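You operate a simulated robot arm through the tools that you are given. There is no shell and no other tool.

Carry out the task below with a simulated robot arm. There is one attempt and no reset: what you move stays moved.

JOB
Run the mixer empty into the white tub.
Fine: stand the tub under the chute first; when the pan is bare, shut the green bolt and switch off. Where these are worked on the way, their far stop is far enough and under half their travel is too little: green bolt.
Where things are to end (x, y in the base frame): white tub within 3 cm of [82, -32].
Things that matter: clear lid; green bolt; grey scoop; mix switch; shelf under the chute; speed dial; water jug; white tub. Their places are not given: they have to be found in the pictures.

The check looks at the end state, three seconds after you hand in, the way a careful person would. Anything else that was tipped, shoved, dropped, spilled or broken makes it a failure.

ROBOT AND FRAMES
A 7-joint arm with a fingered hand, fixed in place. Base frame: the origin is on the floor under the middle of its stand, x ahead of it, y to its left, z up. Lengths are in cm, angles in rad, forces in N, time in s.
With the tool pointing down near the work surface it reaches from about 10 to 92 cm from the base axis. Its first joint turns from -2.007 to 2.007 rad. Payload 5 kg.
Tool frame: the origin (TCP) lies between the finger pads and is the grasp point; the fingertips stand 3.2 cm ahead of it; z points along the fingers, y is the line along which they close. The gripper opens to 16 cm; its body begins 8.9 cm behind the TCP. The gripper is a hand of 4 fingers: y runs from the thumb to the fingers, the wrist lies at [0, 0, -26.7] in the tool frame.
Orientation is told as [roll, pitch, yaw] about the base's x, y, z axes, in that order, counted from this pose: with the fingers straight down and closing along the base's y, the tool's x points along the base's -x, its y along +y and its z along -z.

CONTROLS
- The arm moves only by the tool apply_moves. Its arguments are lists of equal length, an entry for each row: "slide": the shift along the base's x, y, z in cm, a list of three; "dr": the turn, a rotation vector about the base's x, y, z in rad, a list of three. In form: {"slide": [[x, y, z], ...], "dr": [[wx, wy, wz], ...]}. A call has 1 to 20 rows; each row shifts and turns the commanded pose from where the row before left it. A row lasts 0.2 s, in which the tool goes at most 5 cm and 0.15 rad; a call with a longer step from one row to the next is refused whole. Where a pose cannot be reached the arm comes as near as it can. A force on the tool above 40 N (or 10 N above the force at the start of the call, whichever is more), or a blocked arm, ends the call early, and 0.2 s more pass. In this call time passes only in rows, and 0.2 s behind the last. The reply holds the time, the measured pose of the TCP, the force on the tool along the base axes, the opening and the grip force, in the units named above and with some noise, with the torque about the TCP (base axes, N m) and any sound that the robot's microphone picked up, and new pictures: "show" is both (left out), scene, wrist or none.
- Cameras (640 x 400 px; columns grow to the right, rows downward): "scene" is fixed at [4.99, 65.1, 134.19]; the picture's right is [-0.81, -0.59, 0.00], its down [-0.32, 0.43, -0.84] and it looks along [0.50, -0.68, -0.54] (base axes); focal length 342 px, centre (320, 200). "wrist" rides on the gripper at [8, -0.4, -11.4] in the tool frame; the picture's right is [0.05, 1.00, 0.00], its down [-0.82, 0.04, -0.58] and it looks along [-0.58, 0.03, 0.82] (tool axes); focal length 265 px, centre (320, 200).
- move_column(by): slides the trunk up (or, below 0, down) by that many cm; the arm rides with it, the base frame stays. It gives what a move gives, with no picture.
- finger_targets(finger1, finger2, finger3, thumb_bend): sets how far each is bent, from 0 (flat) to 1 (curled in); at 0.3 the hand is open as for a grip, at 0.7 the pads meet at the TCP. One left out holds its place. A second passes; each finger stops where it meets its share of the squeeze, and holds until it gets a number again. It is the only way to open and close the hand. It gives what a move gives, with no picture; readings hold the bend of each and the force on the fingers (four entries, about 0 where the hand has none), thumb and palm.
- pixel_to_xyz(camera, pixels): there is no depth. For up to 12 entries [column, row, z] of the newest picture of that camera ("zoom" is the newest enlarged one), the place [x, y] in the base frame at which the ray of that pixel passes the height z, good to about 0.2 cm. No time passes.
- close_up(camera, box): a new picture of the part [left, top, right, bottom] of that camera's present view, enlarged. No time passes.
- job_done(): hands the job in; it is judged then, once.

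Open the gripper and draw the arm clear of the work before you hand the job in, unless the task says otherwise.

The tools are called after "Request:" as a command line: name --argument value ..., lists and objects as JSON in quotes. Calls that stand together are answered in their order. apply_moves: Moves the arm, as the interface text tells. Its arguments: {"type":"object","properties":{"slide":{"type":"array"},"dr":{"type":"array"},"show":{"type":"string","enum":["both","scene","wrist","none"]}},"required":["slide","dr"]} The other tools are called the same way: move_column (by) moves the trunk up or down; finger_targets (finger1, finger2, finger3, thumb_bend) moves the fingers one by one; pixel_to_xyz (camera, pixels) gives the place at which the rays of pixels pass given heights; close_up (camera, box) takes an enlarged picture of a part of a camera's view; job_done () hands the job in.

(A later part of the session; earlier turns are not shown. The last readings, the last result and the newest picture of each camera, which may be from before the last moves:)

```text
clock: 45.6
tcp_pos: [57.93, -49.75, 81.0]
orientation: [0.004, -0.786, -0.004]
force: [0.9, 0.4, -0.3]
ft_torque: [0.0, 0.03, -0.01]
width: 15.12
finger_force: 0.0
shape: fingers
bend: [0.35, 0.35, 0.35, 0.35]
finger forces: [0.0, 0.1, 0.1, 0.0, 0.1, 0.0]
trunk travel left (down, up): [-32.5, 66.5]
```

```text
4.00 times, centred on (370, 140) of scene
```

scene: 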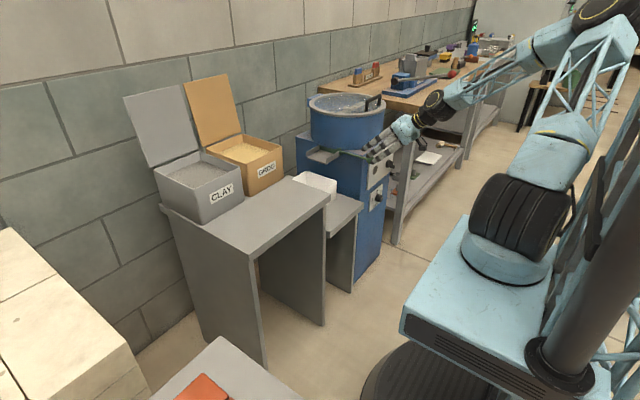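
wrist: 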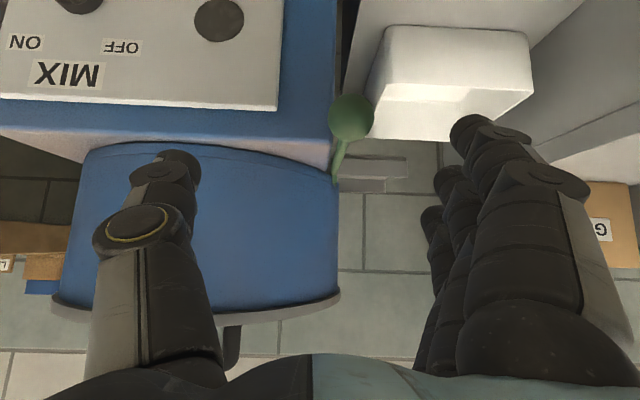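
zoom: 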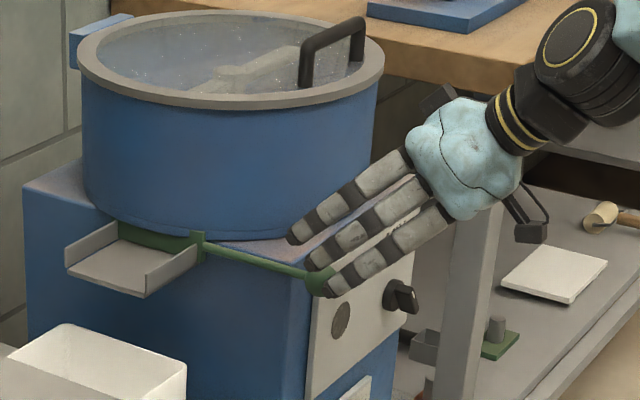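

I check the body's top edge height and the ball position from this view before closing in.

Request:
pixel_to_xyz --camera "wrist" --pixels '[[350, 118, 72], [350, 118, 73], [350, 118, 74], [350, 118, 75], [330, 138, 69], [330, 138, 71], [330, 138, 73], [277, 108, 67], [277, 108, 69], [277, 108, 71]]'

Request:
close_up --camera "wrist" --box '[240, 60, 440, 200]'

Request:
close_up --camera "wrist" --box '[0, 0, 280, 175]'

```text
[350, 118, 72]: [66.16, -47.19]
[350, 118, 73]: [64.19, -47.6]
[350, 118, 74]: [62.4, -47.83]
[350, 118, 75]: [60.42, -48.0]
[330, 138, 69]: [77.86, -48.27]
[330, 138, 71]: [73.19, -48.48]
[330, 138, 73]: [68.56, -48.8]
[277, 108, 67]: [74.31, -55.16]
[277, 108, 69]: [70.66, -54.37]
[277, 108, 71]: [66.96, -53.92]
```

```text
2.86 times, centred on (340, 130) of wrist
```

zoom: 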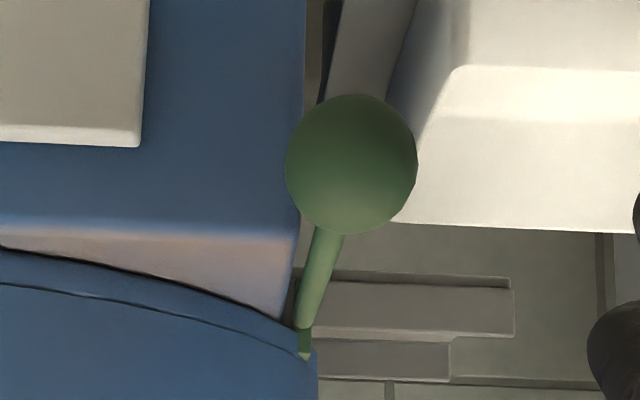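

```text
2.29 times, centred on (140, 88) of wrist
```

zoom: 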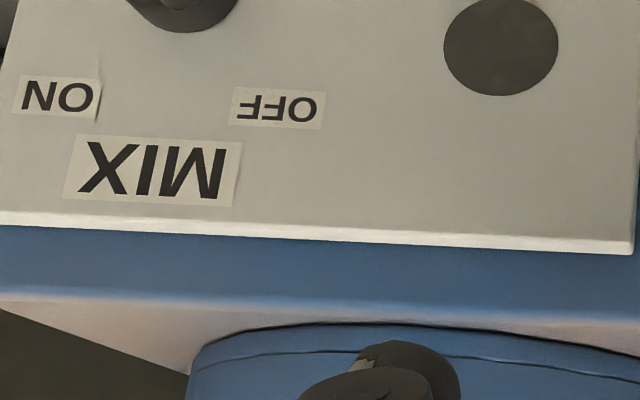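

The ball is at (62.2,-47.9,74), radius ~1.7; the body's +y face is at y≈-48.8 and its front panel at x≈64.7. I turn the hand back to vertical above the ball and get centred over it.

Request:
apply_moves --slide '[[0, 0, 0.5], [0, 0, 0.5], [0.6, 0.4, 0], [1, 0.5, 0], [1, 0.5, 0], [1, 0.45, 0]]' --dr '[[0, 0.131, 0], [0, 0.131, 0], [0, 0.131, 0], [0, 0.131, 0], [0, 0.131, 0], [0, 0.131, 0]]' --show "both"

Request:
close_up --camera "wrist" --box '[200, 100, 440, 300]'

Request:
close_up --camera "scene" --box '[310, 90, 430, 180]'

```text
clock: 47.0
tcp_pos: [61.46, -47.88, 82.15]
orientation: [0.0, 0.001, -0.005]
force: [-0.4, 0.1, 0.4]
ft_torque: [-0.02, 0.0, -0.02]
width: 15.16
finger_force: 0.0
shape: fingers
bend: [0.35, 0.35, 0.35, 0.35]
finger forces: [0.0, 0.0, 0.1, 0.1, 0.1, 0.0]
trunk travel left (down, up): [-32.5, 66.5]
```

scene: 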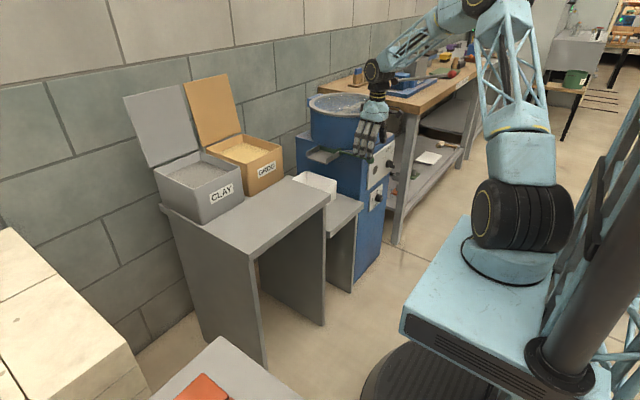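
wrist: 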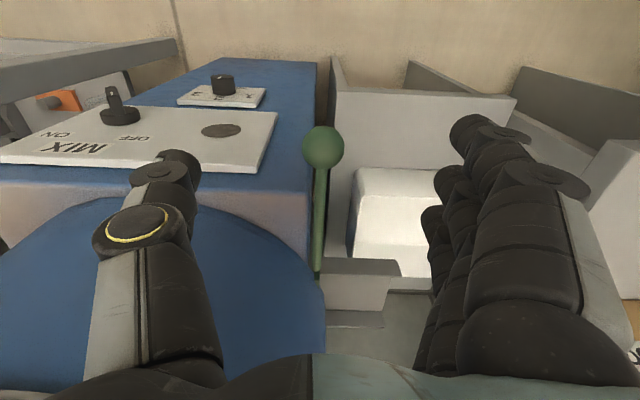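

```text
2.00 times, centred on (320, 200) of wrist
```

zoom: 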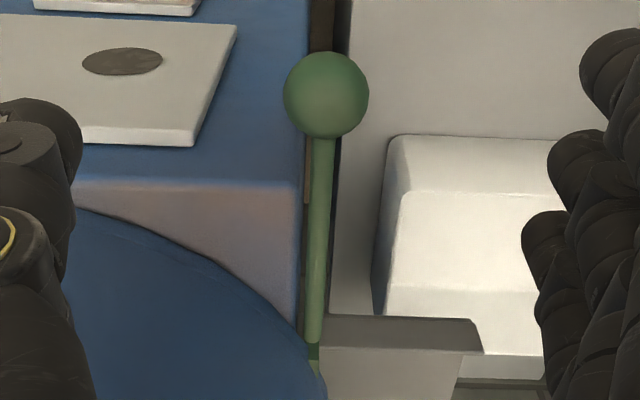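

```text
4.44 times, centred on (370, 135) of scene
```

zoom: 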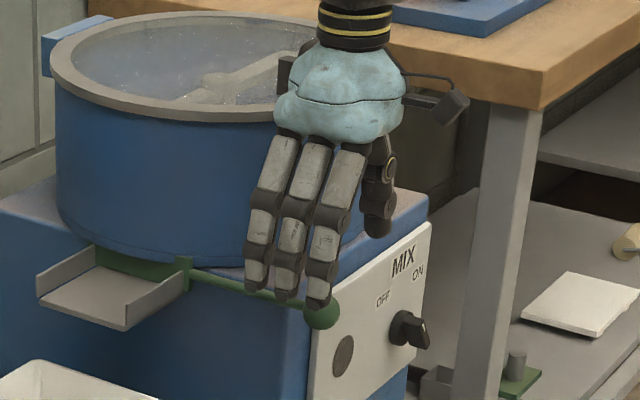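

The ball lies right between thumb and fingers at column ~322. I lower 7.4 cm to bring the pads around it.

Request:
apply_moves --slide '[[0.2, 0, -2], [0.2, 0, -2], [0, 0, -2], [0, 0, -1.3]]' --dr '[[0, 0, 0], [0, 0, 0], [0, 0, 0], [0, 0, 0]]' --show "both"

Request:
close_up --camera "scene" --box '[310, 90, 430, 180]'

```text
clock: 48.0
tcp_pos: [61.76, -47.81, 74.78]
orientation: [0.002, 0.0, -0.003]
force: [0.1, -0.4, -0.4]
ft_torque: [-0.01, 0.0, -0.01]
width: 15.12
finger_force: 0.0
shape: fingers
bend: [0.35, 0.35, 0.35, 0.35]
finger forces: [0.1, 0.1, 0.0, 0.1, 0.0, 0.0]
trunk travel left (down, up): [-32.5, 66.5]
```

scene: 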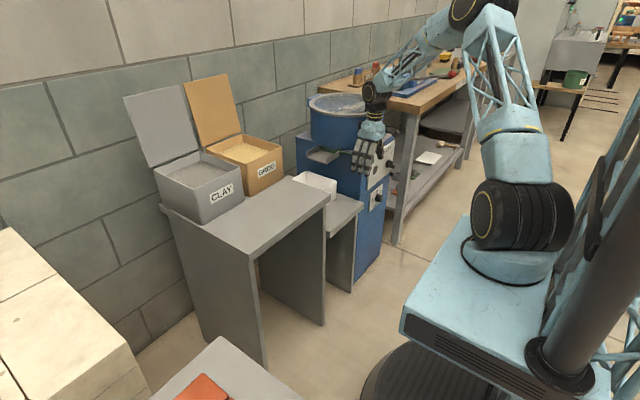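
wrist: 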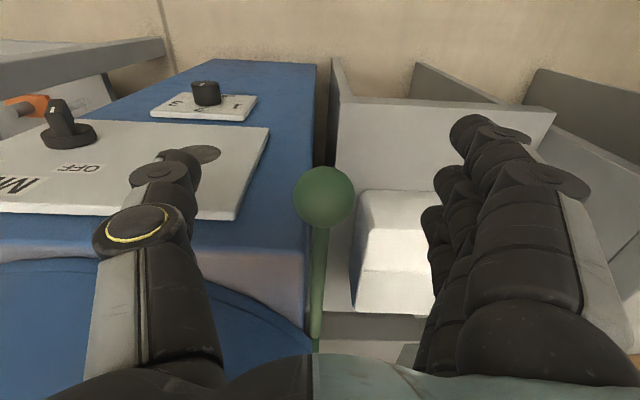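

```text
4.44 times, centred on (370, 135) of scene
```

zoom: 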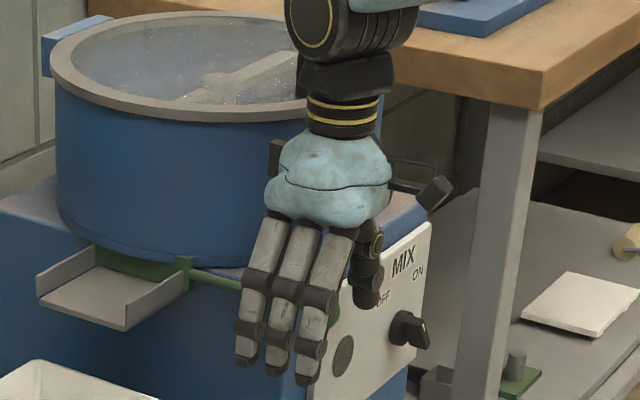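

The hand surrounds the ball with no contact. I close the fingers on it.

Request:
finger_targets --finger1 0.72 --finger2 0.72 --finger3 0.72 --thumb_bend 0.72

Request:
close_up --camera "wrist" --box '[160, 100, 480, 360]'

Request:
close_up --camera "scene" --box '[310, 110, 410, 185]'

```text
clock: 49.0
tcp_pos: [61.78, -47.84, 74.77]
orientation: [0.001, 0.003, -0.006]
force: [-0.4, -2.8, -10.5]
ft_torque: [0.01, 0.02, 0.03]
width: 2.45
finger_force: 10.8
shape: fingers
bend: [0.72, 0.68, 0.72, 0.68]
finger forces: [0.0, 8.9, 0.9, 0.1, 11.5, 0.0]
trunk travel left (down, up): [-32.5, 66.5]
```

```text
1.54 times, centred on (320, 230) of wrist
```

zoom: 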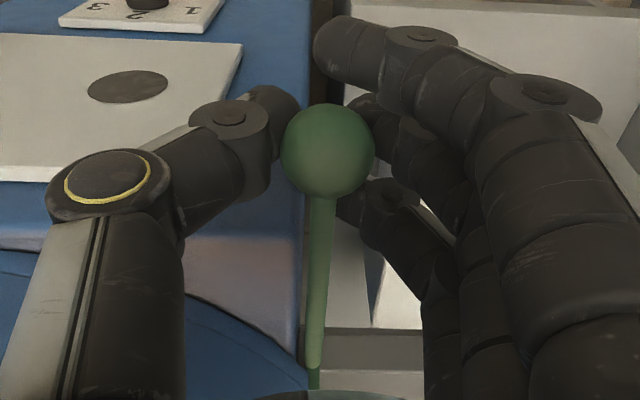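

```text
5.33 times, centred on (360, 148) of scene
```

zoom: 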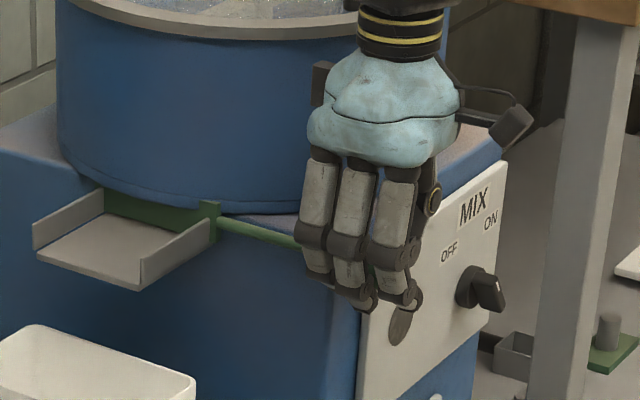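

Middle finger and thumb hold the ball while the outer fingers flank it. I raise 0.4 cm to centre the pads and curl a bit more.

Request:
apply_moves --slide '[[0, 0, 0.4]]' --dr '[[0, 0, 0]]' --show "none"

Request:
finger_targets --finger1 0.78 --finger2 0.78 --finger3 0.78 --thumb_bend 0.78

```text
clock: 49.4
tcp_pos: [61.8, -47.79, 74.78]
orientation: [0.004, 0.003, -0.004]
force: [1.5, -2.6, -28.0]
ft_torque: [-0.06, 0.12, 0.02]
width: 2.54
finger_force: 12.9
shape: fingers
bend: [0.72, 0.66, 0.71, 0.68]
finger forces: [0.1, 11.3, 2.5, 0.0, 12.2, 0.0]
trunk travel left (down, up): [-32.5, 66.5]
```

```text
clock: 50.5
tcp_pos: [61.6, -48.06, 74.71]
orientation: [0.005, 0.006, -0.005]
force: [-2.0, -6.0, -24.1]
ft_torque: [-0.01, 0.22, 0.13]
width: 2.03
finger_force: 20.0
shape: fingers
bend: [0.78, 0.65, 0.72, 0.68]
finger forces: [0.0, 8.7, 8.0, 0.0, 23.3, 0.0]
trunk travel left (down, up): [-32.5, 66.5]
stopped: the force on the tool passed its limit at 40 N (the readings are from after the stop); the commanded pose is now the measured one
```

The pads sit under the ball's middle and pull on it vertically. I open slightly, rise 0.9 cm and close again more gently.

Request:
finger_targets --finger1 0.6 --finger2 0.58 --finger3 0.6 --thumb_bend 0.58

Request:
apply_moves --slide '[[0.2, 0.1, 0.5], [0, 0, 0.5]]' --dr '[[0, 0, 0], [0, 0, 0]]' --show "wrist"

Request:
finger_targets --finger1 0.7 --finger2 0.7 --finger3 0.7 --thumb_bend 0.7

```text
clock: 51.5
tcp_pos: [61.71, -47.88, 75.05]
orientation: [0.002, 0.003, -0.003]
force: [0.3, -0.4, -0.4]
ft_torque: [-0.05, -0.01, 0.04]
width: 5.8
finger_force: 0.1
shape: fingers
bend: [0.6, 0.57, 0.6, 0.57]
finger forces: [0.0, 0.0, 0.0, 0.0, 0.0, 0.0]
trunk travel left (down, up): [-32.5, 66.5]
```

```text
clock: 52.1
tcp_pos: [61.85, -47.8, 76.13]
orientation: [0.003, 0.003, -0.005]
force: [-0.3, -0.5, -0.2]
ft_torque: [-0.03, -0.03, 0.02]
width: 5.79
finger_force: 0.0
shape: fingers
bend: [0.6, 0.57, 0.6, 0.57]
finger forces: [0.0, 0.1, 0.0, 0.0, 0.0, 0.1]
trunk travel left (down, up): [-32.5, 66.5]
```

wrist: 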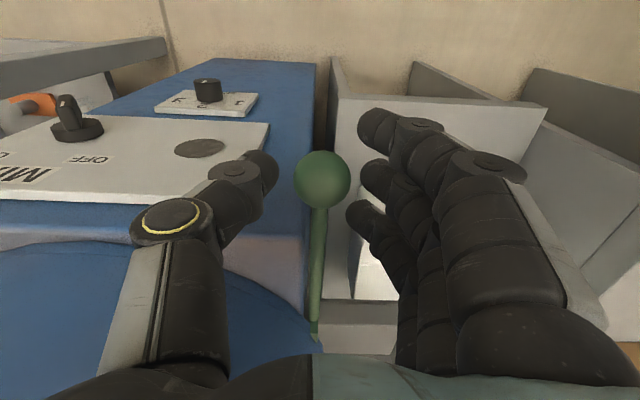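

```text
clock: 53.1
tcp_pos: [61.94, -47.73, 75.99]
orientation: [0.001, 0.002, -0.002]
force: [-1.4, -0.5, -6.7]
ft_torque: [0.06, 0.04, 0.08]
width: 3.24
finger_force: 11.5
shape: fingers
bend: [0.7, 0.63, 0.68, 0.66]
finger forces: [0.0, 8.4, 2.5, 0.1, 11.8, 0.1]
trunk travel left (down, up): [-32.5, 66.5]
```

The ball is held across its diameter (width 3.2). I pull toward -x in small steps.

Request:
apply_moves --slide '[[-0.6, 0, 0], [-0.6, 0, 0], [-0.6, 0, 0], [-0.6, 0, 0], [-0.6, 0, 0]]' --dr '[[0, 0, 0], [0, 0, 0], [0, 0, 0], [0, 0, 0], [0, 0, 0]]' --show "both"

Request:
close_up --camera "scene" --box '[300, 110, 420, 185]'

```text
clock: 54.3
tcp_pos: [58.77, -47.83, 76.04]
orientation: [0.002, 0.003, -0.003]
force: [-0.1, 0.6, -5.2]
ft_torque: [0.09, -0.02, 0.08]
width: 3.22
finger_force: 11.6
shape: fingers
bend: [0.7, 0.63, 0.68, 0.66]
finger forces: [0.0, 8.8, 2.6, 0.1, 11.1, 0.0]
trunk travel left (down, up): [-32.5, 66.5]
```

scene: 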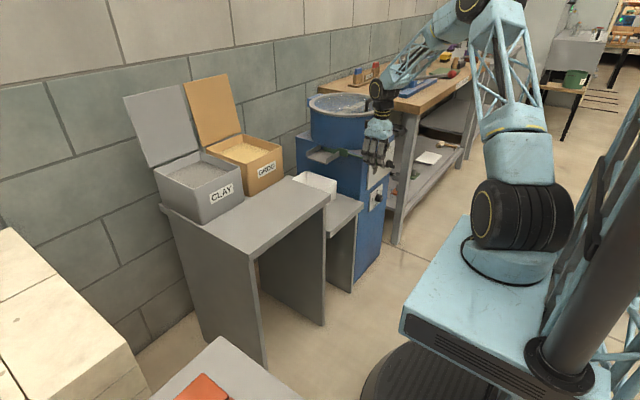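
wrist: 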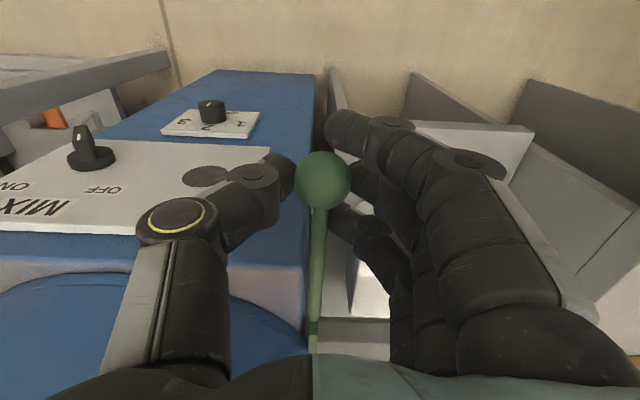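

```text
5.33 times, centred on (360, 148) of scene
```

zoom: 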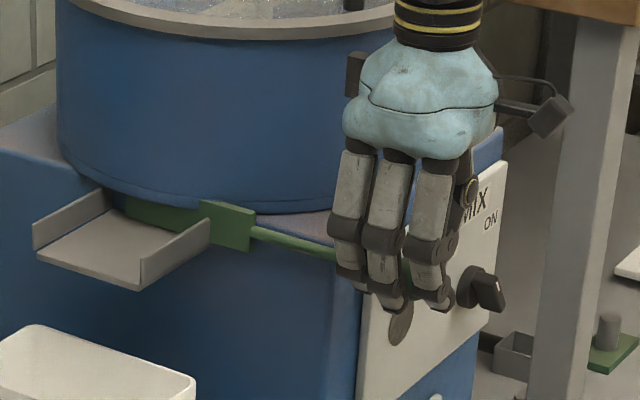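

The green plate is sliding out with the ball (moved ~3 cm). I keep pulling toward its far stop.

Request:
apply_moves --slide '[[-0.6, 0, 0], [-0.6, 0, 0], [-0.6, 0, 0], [-0.6, 0, 0], [-0.6, 0, 0], [-0.6, 0, 0], [-0.6, 0, 0], [-0.6, 0, 0]]' --dr '[[0, 0, 0], [0, 0, 0], [0, 0, 0], [0, 0, 0], [0, 0, 0], [0, 0, 0], [0, 0, 0], [0, 0, 0]]' --show "both"

Request:
close_up --camera "scene" --box '[300, 110, 420, 185]'

```text
clock: 56.1
tcp_pos: [54.03, -47.66, 76.07]
orientation: [0.002, 0.002, -0.003]
force: [1.0, -1.5, -5.2]
ft_torque: [-0.01, 0.0, 0.06]
width: 3.23
finger_force: 10.9
shape: fingers
bend: [0.7, 0.63, 0.68, 0.66]
finger forces: [0.0, 7.6, 1.9, 0.1, 12.2, 0.0]
trunk travel left (down, up): [-32.5, 66.5]
```

scene: 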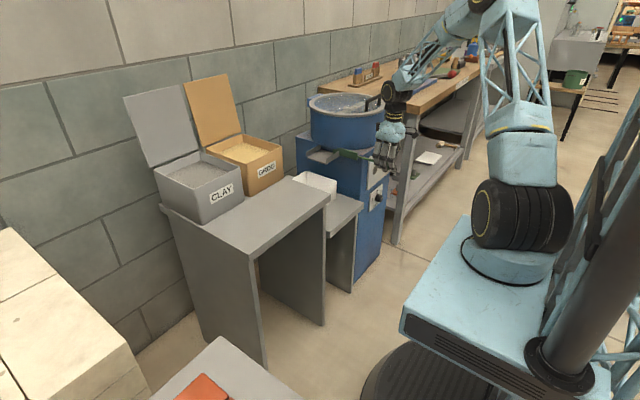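
wrist: 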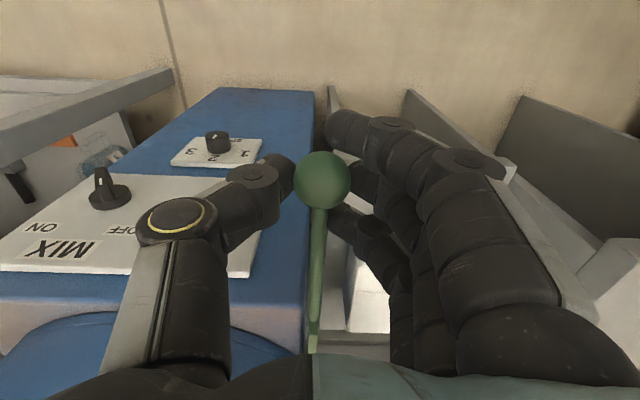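

```text
5.33 times, centred on (360, 148) of scene
```

zoom: 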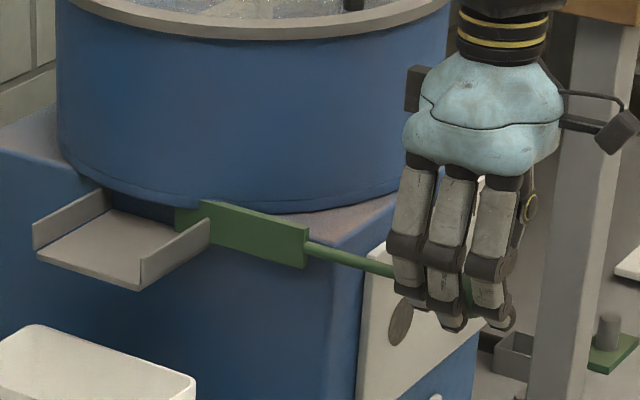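

The bolt is out about 8 cm, with a bit of plate still across the chute. I continue to the stop.

Request:
apply_moves --slide '[[-0.5, 0, 0], [-0.5, 0, 0], [-0.5, 0, 0], [-0.5, 0, 0], [-0.5, 0, 0], [-0.5, 0, 0], [-0.5, 0, 0], [-0.5, 0, 0]]' --dr '[[0, 0, 0], [0, 0, 0], [0, 0, 0], [0, 0, 0], [0, 0, 0], [0, 0, 0], [0, 0, 0], [0, 0, 0]]' --show "both"

Request:
close_up --camera "scene" --box '[300, 110, 420, 185]'

```text
clock: 57.2
tcp_pos: [52.78, -47.6, 76.1]
orientation: [0.0, -0.01, 0.002]
force: [16.6, 0.3, -10.5]
ft_torque: [0.02, -0.29, -0.17]
width: 3.14
finger_force: 15.2
shape: fingers
bend: [0.7, 0.64, 0.67, 0.67]
finger forces: [0.0, 6.3, 16.3, 0.0, 8.5, 0.0]
trunk travel left (down, up): [-32.5, 66.5]
stopped in row 5: the force on the tool passed its limit at 44 N (the readings are from after the stop); the commanded pose is now the measured one
```

scene: 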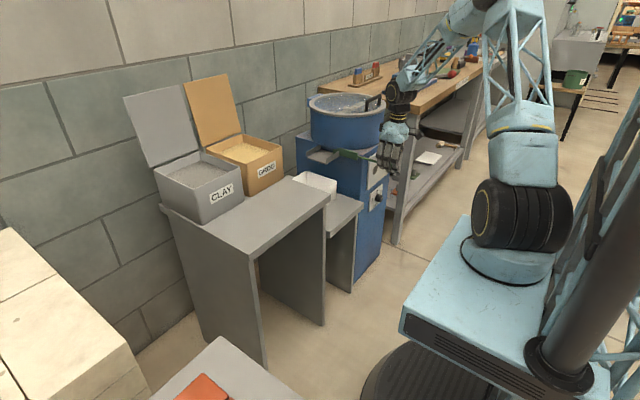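
wrist: 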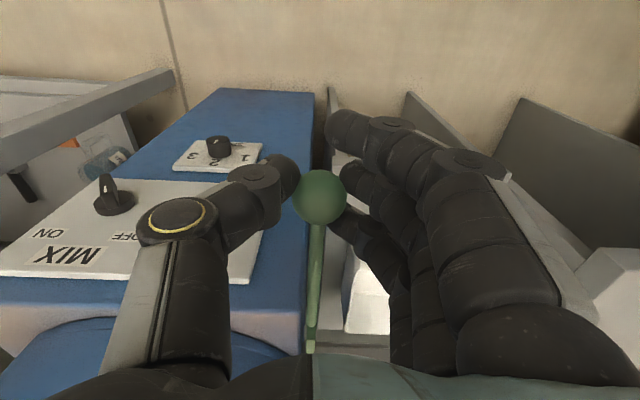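

```text
5.33 times, centred on (360, 148) of scene
```

zoom: 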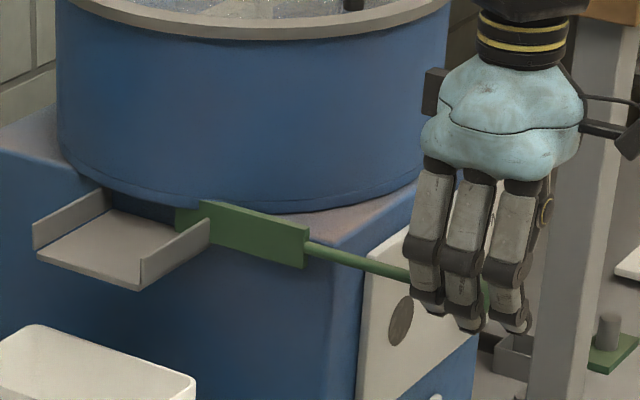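

The pull ended at the far stop (the plate stays, with the chute mouth open after ~8 cm of travel). I release the ball and rise clear.

Request:
finger_targets --finger1 0.35 --finger2 0.35 --finger3 0.35 --thumb_bend 0.35

Request:
apply_moves --slide '[[0, 0, 2], [0, 0, 3], [0, 0, 4]]' --dr '[[0, 0, 0], [0, 0, 0], [0, 0, 0]]' --show "both"

Request:
close_up --camera "scene" --box '[295, 85, 415, 185]'

```text
clock: 58.2
tcp_pos: [52.54, -47.73, 76.22]
orientation: [-0.003, -0.006, 0.0]
force: [0.2, 0.2, 0.8]
ft_torque: [0.03, 0.02, 0.02]
width: 15.04
finger_force: 0.0
shape: fingers
bend: [0.35, 0.35, 0.35, 0.35]
finger forces: [0.0, 0.1, 0.1, 0.0, 0.0, 0.0]
trunk travel left (down, up): [-32.5, 66.5]
```

```text
clock: 59.0
tcp_pos: [52.4, -47.64, 85.18]
orientation: [-0.001, -0.005, 0.0]
force: [-0.2, 0.1, 0.6]
ft_torque: [-0.01, 0.01, -0.01]
width: 15.07
finger_force: 0.0
shape: fingers
bend: [0.35, 0.35, 0.35, 0.35]
finger forces: [0.1, 0.0, 0.0, 0.0, 0.1, 0.1]
trunk travel left (down, up): [-32.5, 66.5]
```

scene: 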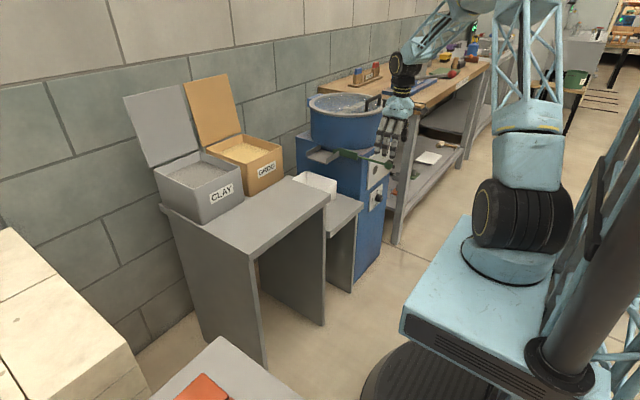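
wrist: 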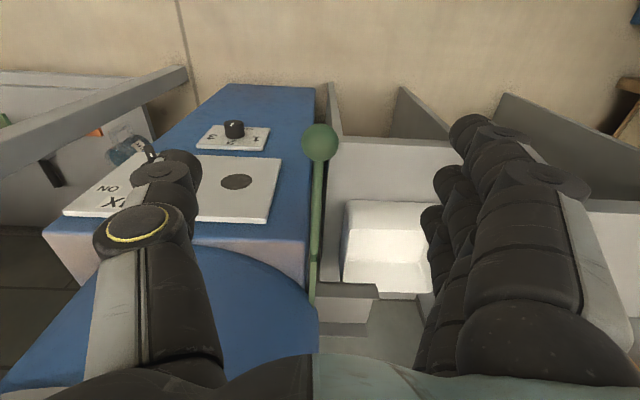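

```text
4.00 times, centred on (355, 135) of scene
```

zoom: 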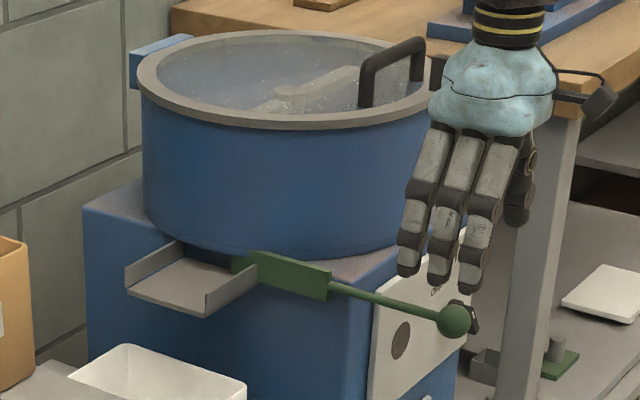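

The chute gate is open with the ball now near (54,-48,74). Next the MIX switch: I check the surroundings (bench leg, panel) and then take a frontal view.

Request:
pixel_to_xyz --camera "scene" --pixels '[[394, 244, 0], [403, 244, 0], [388.5, 165, 74], [411, 112, 74], [411, 112, 80], [411, 112, 85], [377, 95, 80]]'

Request:
pixel_to_xyz --camera "wrist" --pixels '[[183, 70, 0], [190, 85, 0], [320, 142, 74], [5, 150, 70], [5, 150, 80]]'

Request:
close_up --camera "scene" --box '[360, 60, 480, 260]'

```text
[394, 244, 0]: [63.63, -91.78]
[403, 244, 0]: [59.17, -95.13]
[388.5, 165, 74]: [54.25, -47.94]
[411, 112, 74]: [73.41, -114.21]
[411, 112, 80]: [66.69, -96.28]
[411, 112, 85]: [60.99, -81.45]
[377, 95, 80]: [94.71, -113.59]
```

```text
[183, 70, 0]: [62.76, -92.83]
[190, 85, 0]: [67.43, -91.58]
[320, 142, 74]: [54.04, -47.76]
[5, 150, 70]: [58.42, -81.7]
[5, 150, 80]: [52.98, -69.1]
```

```text
2.00 times, centred on (420, 160) of scene
```

zoom: 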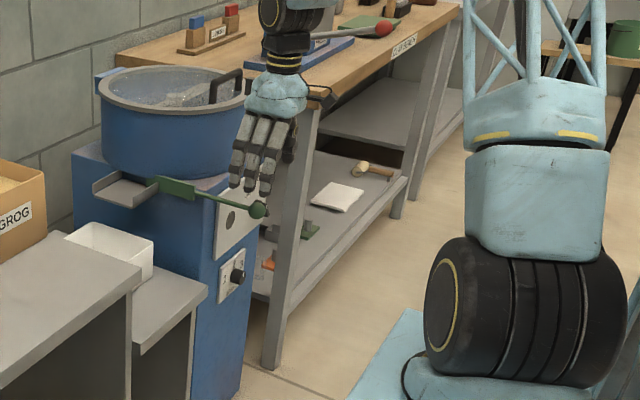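

The bench is well away (leg near (63,-93)). I move over in front of the MIX panel at y≈-71 and tilt the hand 45° to view the switch frontally.

Request:
apply_moves --slide '[[-1, -3, 1], [-1, -4, 0], [0, -4, 0], [0, -4, 0], [0, -4, 0], [0, -4, 0]]' --dr '[[0, -0.1, 0], [0, -0.137, 0], [0, -0.137, 0], [0, -0.137, 0], [0, -0.137, 0], [0, -0.137, 0]]' --show "both"

Request:
close_up --camera "wrist" --box '[240, 0, 440, 140]'

```text
clock: 60.4
tcp_pos: [50.43, -70.8, 86.41]
orientation: [-0.003, -0.795, 0.001]
force: [-0.4, 0.0, 0.6]
ft_torque: [-0.03, 0.05, 0.02]
width: 15.07
finger_force: 0.1
shape: fingers
bend: [0.35, 0.35, 0.35, 0.35]
finger forces: [0.0, 0.0, 0.0, 0.0, 0.0, 0.0]
trunk travel left (down, up): [-32.5, 66.5]
```

scene: 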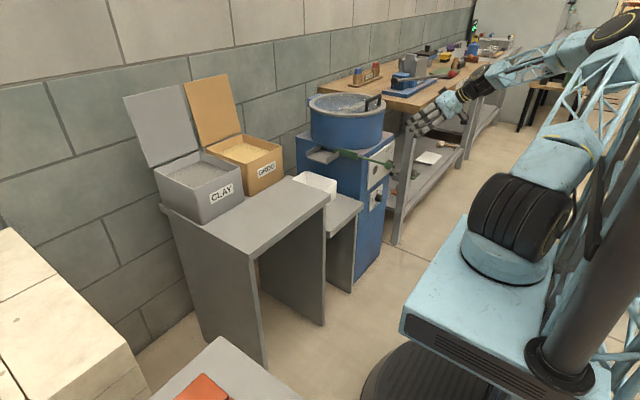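
wrist: 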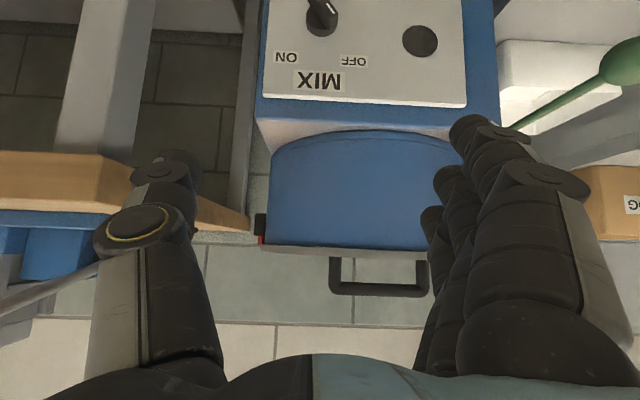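

```text
2.86 times, centred on (340, 70) of wrist
```

zoom: 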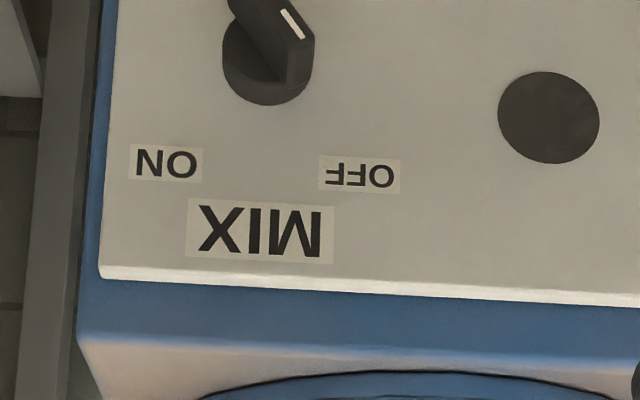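

The pointer mark clearly points at OFF. I lower to get the switch in the middle of the view.

Request:
apply_moves --slide '[[0, 0, -3], [0, 0, -3], [0, 0, -3], [0, 0, -3]]' --dr '[[0, 0, 0], [0, 0, 0], [0, 0, 0], [0, 0, 0]]' --show "both"

Request:
close_up --camera "wrist" --box '[250, 60, 450, 200]'

Request:
close_up --camera "scene" --box '[372, 142, 412, 172]'

```text
clock: 61.4
tcp_pos: [50.54, -70.75, 74.19]
orientation: [0.001, -0.789, 0.0]
force: [0.3, 0.0, 0.7]
ft_torque: [0.03, -0.01, -0.03]
width: 15.08
finger_force: 0.0
shape: fingers
bend: [0.35, 0.35, 0.35, 0.35]
finger forces: [0.1, 0.0, 0.0, 0.0, 0.1, 0.0]
trunk travel left (down, up): [-32.5, 66.5]
```

scene: 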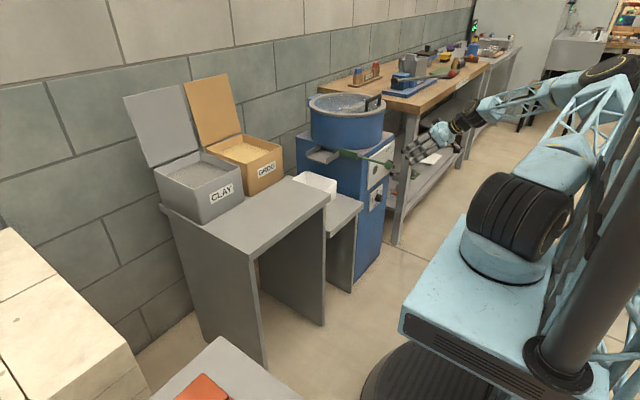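
wrist: 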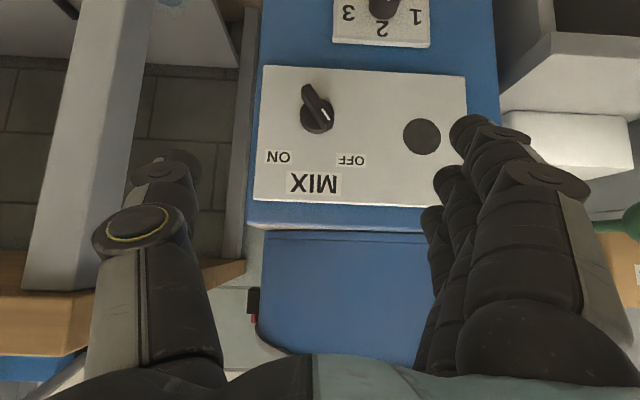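

```text
2.86 times, centred on (350, 130) of wrist
```

zoom: 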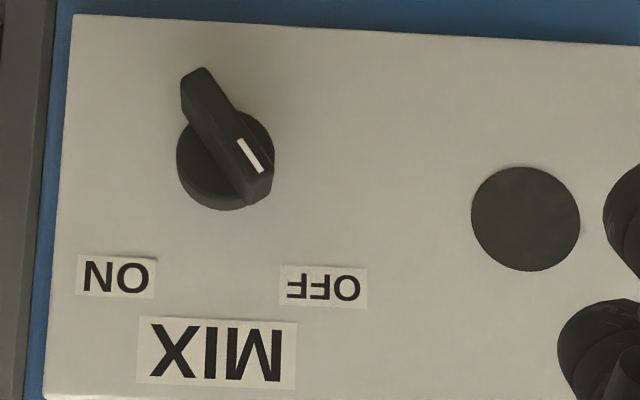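

```text
13.33 times, centred on (392, 157) of scene
```

zoom: 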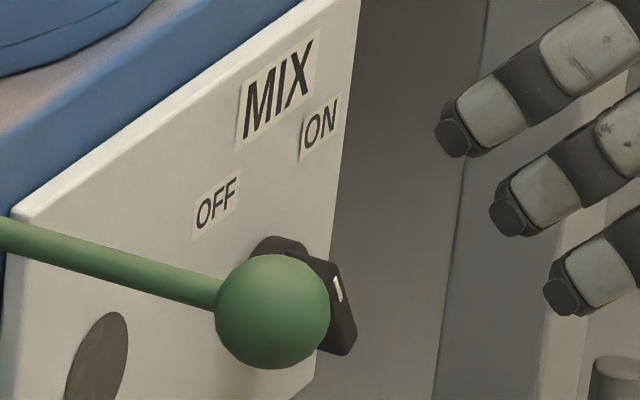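

The view is nearly frontal (upside-down): disc centre at (317,116), bar's marked end down-right = toward OFF. I compute where the rays meet the panel to get the switch axis.

Request:
pixel_to_xyz --camera "wrist" --pixels '[[317.1, 116, 61], [317.1, 116, 62], [317.1, 116, 63], [317.1, 116, 64], [318.5, 108.3, 61], [318.5, 108.3, 62], [318.5, 108.3, 63], [329, 125, 64], [329, 125, 65], [309, 90, 60], [309, 90, 61]]'

Request:
pixel_to_xyz --camera "scene" --pixels '[[390.5, 164.5, 61], [390.5, 164.5, 62], [390.5, 164.5, 63], [393.3, 163.5, 62], [393.3, 163.5, 63], [393.3, 163.5, 64]]'

```text
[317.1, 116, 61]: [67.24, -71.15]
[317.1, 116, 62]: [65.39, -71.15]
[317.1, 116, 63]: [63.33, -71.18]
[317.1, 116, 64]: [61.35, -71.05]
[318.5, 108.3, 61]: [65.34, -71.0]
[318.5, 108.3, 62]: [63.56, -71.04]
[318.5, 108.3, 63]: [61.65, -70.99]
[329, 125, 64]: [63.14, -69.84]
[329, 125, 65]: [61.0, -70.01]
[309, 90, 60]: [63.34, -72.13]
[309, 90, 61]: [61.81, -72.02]
```

```text
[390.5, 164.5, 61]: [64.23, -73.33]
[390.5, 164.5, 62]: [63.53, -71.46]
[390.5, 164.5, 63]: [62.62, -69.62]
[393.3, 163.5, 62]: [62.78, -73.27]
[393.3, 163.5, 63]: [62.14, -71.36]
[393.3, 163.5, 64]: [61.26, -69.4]
```

Switch axis ≈ (y -71.1, z 62.8), bar front at x≈62, disc front at x≈63.7, panel x≈64.7. I will push the bar's upper end sideways with the side of the finger row; I roll the hand 90° about its own axis so that the three fingers lie side by side along y.

Request:
apply_moves --slide '[[0, 0.5, 0], [0, 0.5, 0], [0, 0.5, 0], [0, 0.5, 0], [0, 0.5, 0], [0, 0.5, 0], [0, 0.5, 0], [0, 0.5, 0], [0, 0.5, 0], [0, 0.5, 0], [0, 0, 0]]' --dr '[[0.101, 0, -0.101], [0.101, 0, -0.101], [0.101, 0, -0.101], [0.101, 0, -0.101], [0.101, 0, -0.101], [0.101, 0, -0.101], [0.101, 0, -0.101], [0.101, 0, -0.101], [0.101, 0, -0.101], [0.101, 0, -0.101], [0.101, 0, -0.101]]' --show "both"

Request:
close_up --camera "scene" --box '[340, 100, 460, 200]'

```text
clock: 63.8
tcp_pos: [50.54, -65.71, 74.18]
orientation: [0.785, -0.001, -1.579]
force: [-0.2, -0.5, -1.1]
ft_torque: [0.0, -0.02, 0.0]
width: 15.06
finger_force: 0.1
shape: fingers
bend: [0.35, 0.35, 0.35, 0.35]
finger forces: [0.1, 0.0, 0.0, 0.0, 0.0, 0.1]
trunk travel left (down, up): [-32.5, 66.5]
```

scene: 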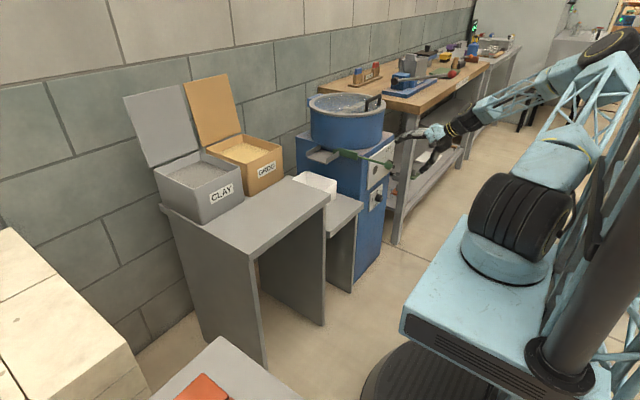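
wrist: 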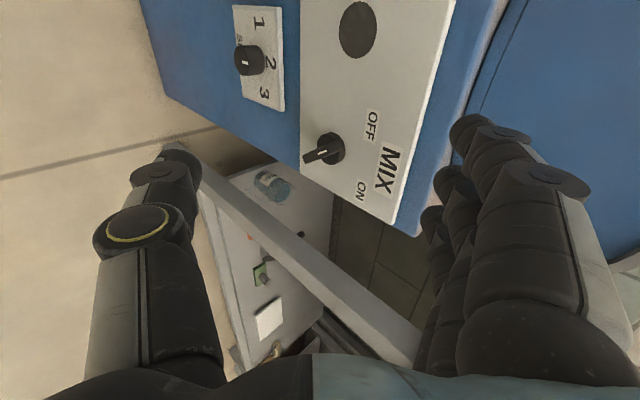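

```text
4.00 times, centred on (400, 150) of scene
```

zoom: 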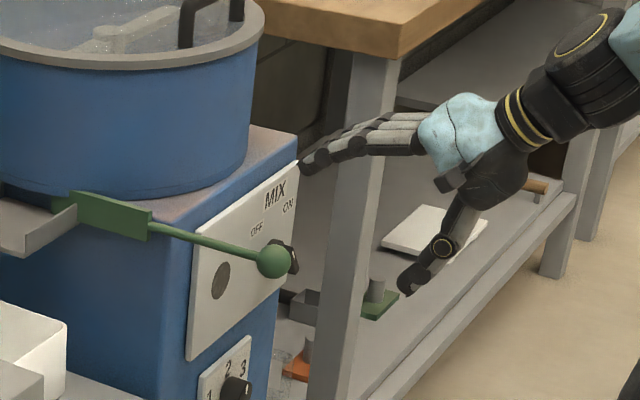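

The fingers now point toward the panel side by side. I move down to the switch's upper-end height, staying on its +y side and still 4–5 cm off the panel.

Request:
apply_moves --slide '[[0, 1, -2.6], [0, 1, -2.7], [0, 0, -2.7], [0, 0, -2.7], [0, 0, -2.6]]' --dr '[[0, 0, 0], [0, 0, 0], [0, 0, 0], [0, 0, 0], [0, 0, 0]]' --show "both"

Request:
close_up --camera "wrist" --box '[280, 60, 600, 300]'

Request:
close_up --camera "scene" --box '[350, 120, 450, 200]'

```text
clock: 65.0
tcp_pos: [50.54, -63.83, 60.78]
orientation: [0.782, -0.003, -1.579]
force: [-0.1, -0.9, 0.8]
ft_torque: [-0.03, -0.02, 0.01]
width: 15.07
finger_force: 0.0
shape: fingers
bend: [0.35, 0.35, 0.35, 0.35]
finger forces: [0.0, 0.1, 0.1, 0.0, 0.1, 0.1]
trunk travel left (down, up): [-32.5, 66.5]
```

scene: 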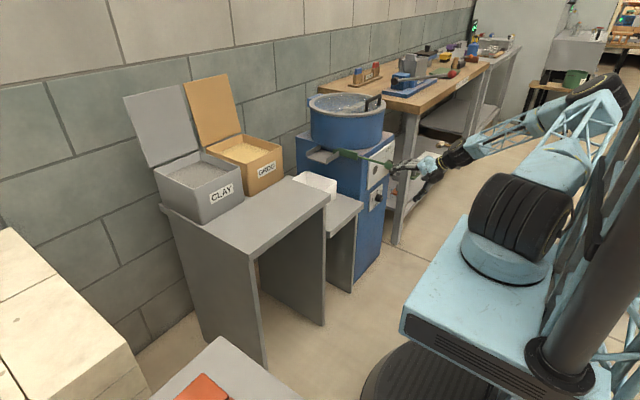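
wrist: 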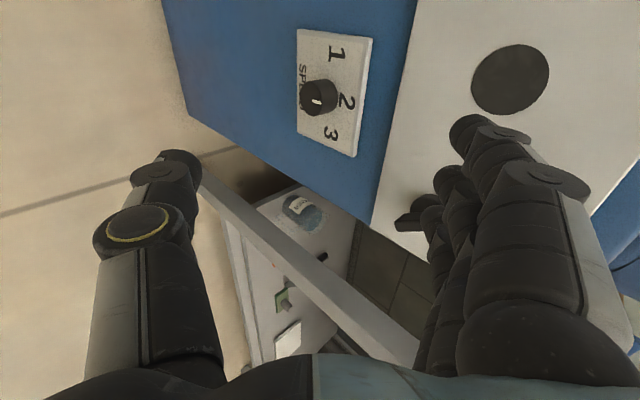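

```text
1.67 times, centred on (440, 180) of wrist
```

zoom: 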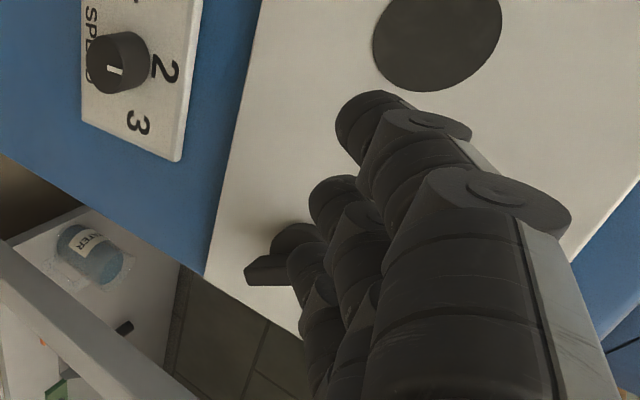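

```text
5.00 times, centred on (400, 160) of scene
```

zoom: 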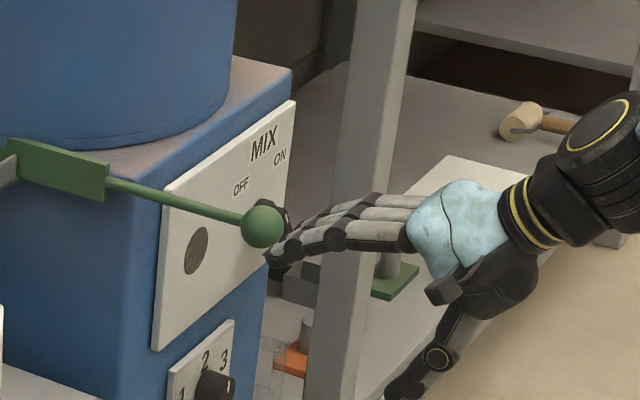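

I check where the fingertips are: the nearest fingertip shows at scene pixel (390.5,171.5), its lane is y≈-61.

Request:
pixel_to_xyz --camera "scene" --pixels '[[390.5, 171.5, 60], [390.5, 171.5, 62], [390.5, 171.5, 64], [390.5, 171.5, 66], [393.5, 168.5, 60], [393.5, 168.5, 62], [393.5, 168.5, 64]]'

Request:
close_up --camera "scene" --box '[376, 150, 416, 180]'

```text
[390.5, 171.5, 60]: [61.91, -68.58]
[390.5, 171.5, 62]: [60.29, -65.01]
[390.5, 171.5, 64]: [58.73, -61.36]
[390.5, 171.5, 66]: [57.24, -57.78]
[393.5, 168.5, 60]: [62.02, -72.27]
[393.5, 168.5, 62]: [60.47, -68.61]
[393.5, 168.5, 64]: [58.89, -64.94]
```

```text
13.33 times, centred on (396, 165) of scene
```

zoom: 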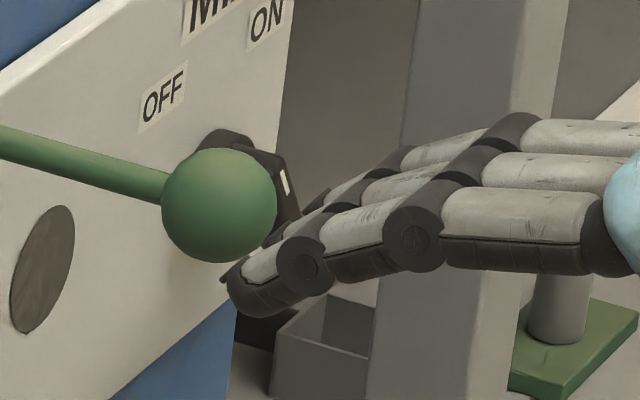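

Fingertips are at about (59, y-lane, 64.2), as intended. I advance 4.1 cm so that they sit about 1.5 cm off the panel, on the +y side of the bar.

Request:
apply_moves --slide '[[1.2, 0, 0], [1.2, 0, 0], [1, 0, 0], [0.7, 0, 0]]' --dr '[[0, 0, 0], [0, 0, 0], [0, 0, 0], [0, 0, 0]]' --show "both"

Request:
close_up --camera "scene" --box '[372, 145, 412, 175]'

Request:
close_up --camera "wrist" --box '[340, 60, 580, 240]'

```text
clock: 66.0
tcp_pos: [54.57, -63.7, 60.86]
orientation: [0.782, -0.004, -1.575]
force: [-0.2, 0.7, 0.1]
ft_torque: [-0.01, -0.03, 0.02]
width: 15.09
finger_force: 0.1
shape: fingers
bend: [0.35, 0.35, 0.35, 0.35]
finger forces: [0.0, 0.1, 0.0, 0.1, 0.1, 0.1]
trunk travel left (down, up): [-32.5, 66.5]
```

scene: 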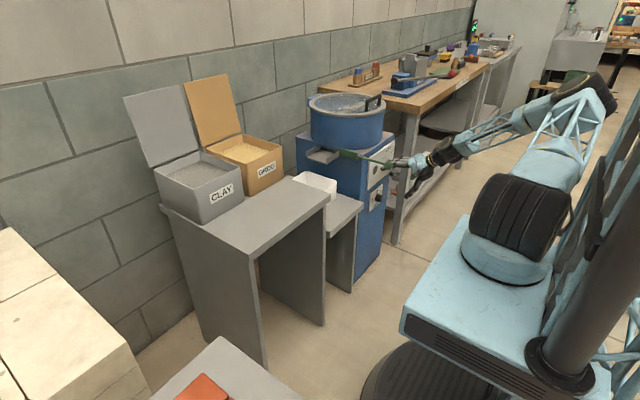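
wrist: 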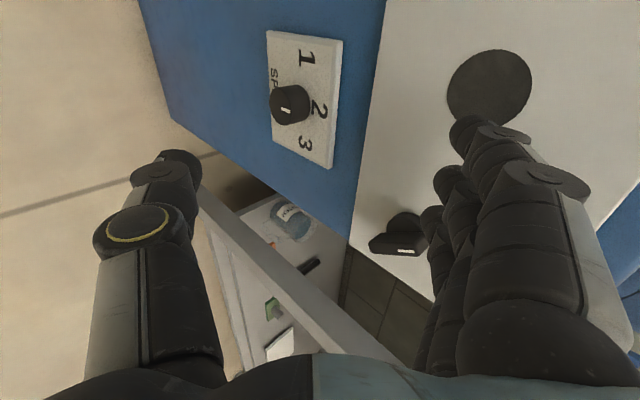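

```text
13.33 times, centred on (392, 160) of scene
```

zoom: 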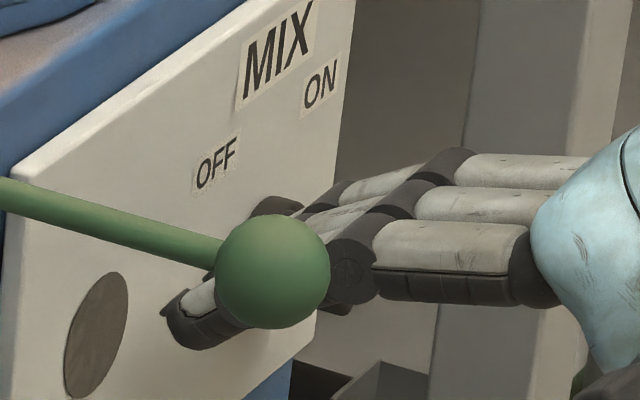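

```text
2.22 times, centred on (460, 150) of wrist
```

zoom: 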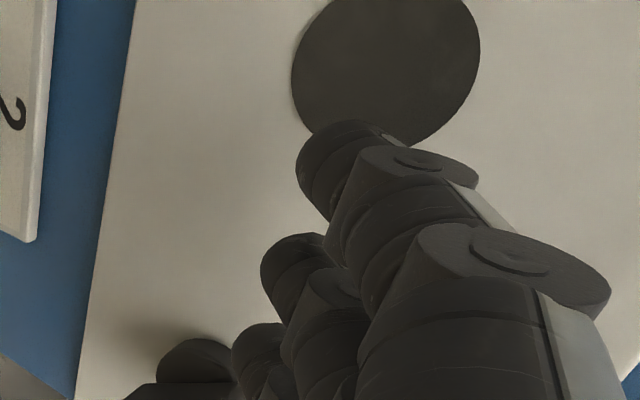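

The far finger's tip is beside the switch disc. I push toward -y in small steps and listen for the mixer.

Request:
apply_moves --slide '[[0, -0.5, 0], [0, -0.5, 0], [0, -0.5, 0], [0, -0.5, 0], [0, -0.5, 0], [0, -0.5, 0]]' --dr '[[0, 0, 0], [0, 0, 0], [0, 0, 0], [0, 0, 0], [0, 0, 0], [0, 0, 0]]' --show "both"

Request:
close_up --camera "wrist" --box '[340, 160, 500, 280]'

Request:
close_up --camera "scene" --box '[372, 145, 412, 175]'

```text
clock: 67.4
tcp_pos: [54.64, -66.71, 60.81]
orientation: [0.784, -0.002, -1.577]
force: [-0.5, -0.3, -0.2]
ft_torque: [0.02, 0.01, 0.0]
width: 15.09
finger_force: 0.1
shape: fingers
bend: [0.35, 0.35, 0.35, 0.35]
finger forces: [0.1, 0.1, 0.0, 0.0, 0.1, 0.0]
trunk travel left (down, up): [-32.5, 66.5]
```

scene: 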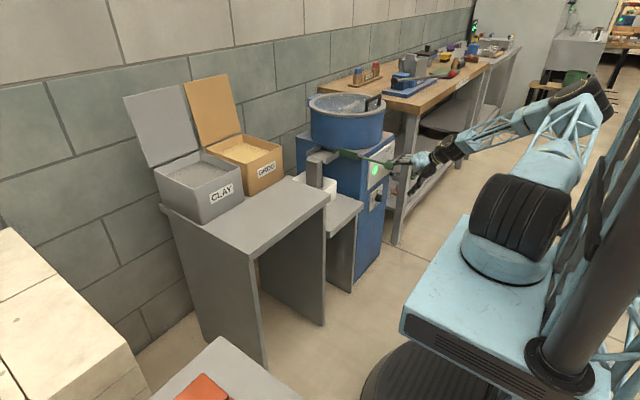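
wrist: 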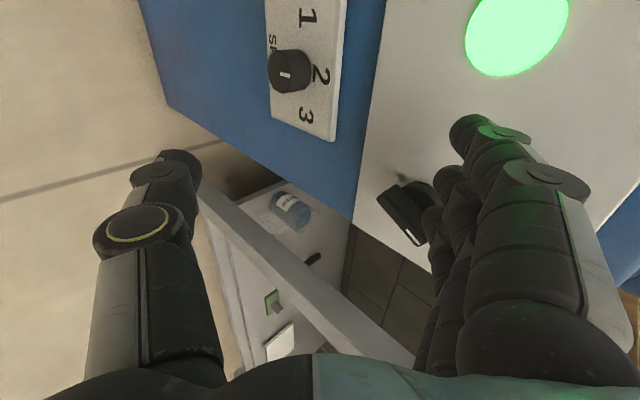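

```text
3.33 times, centred on (420, 220) of wrist
```

zoom: 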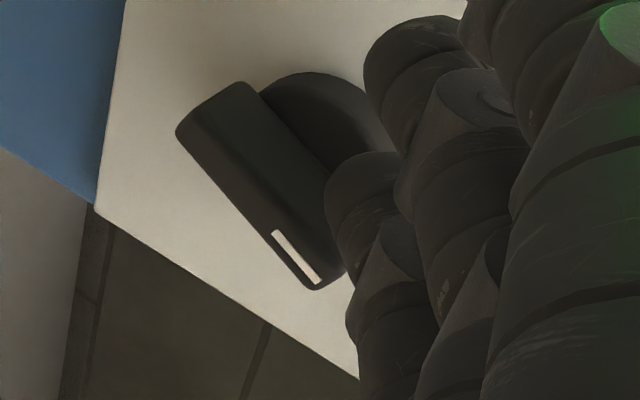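

```text
13.33 times, centred on (392, 160) of scene
```

zoom: 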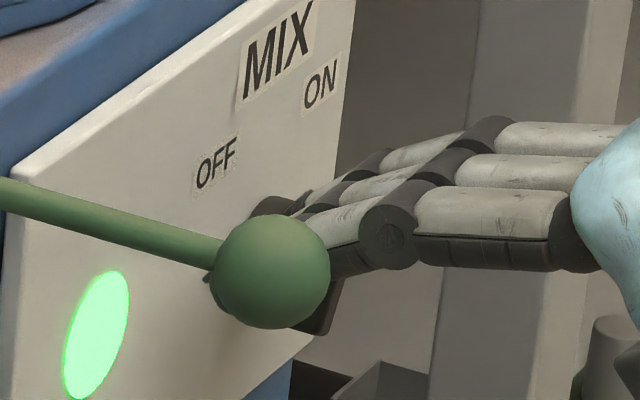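

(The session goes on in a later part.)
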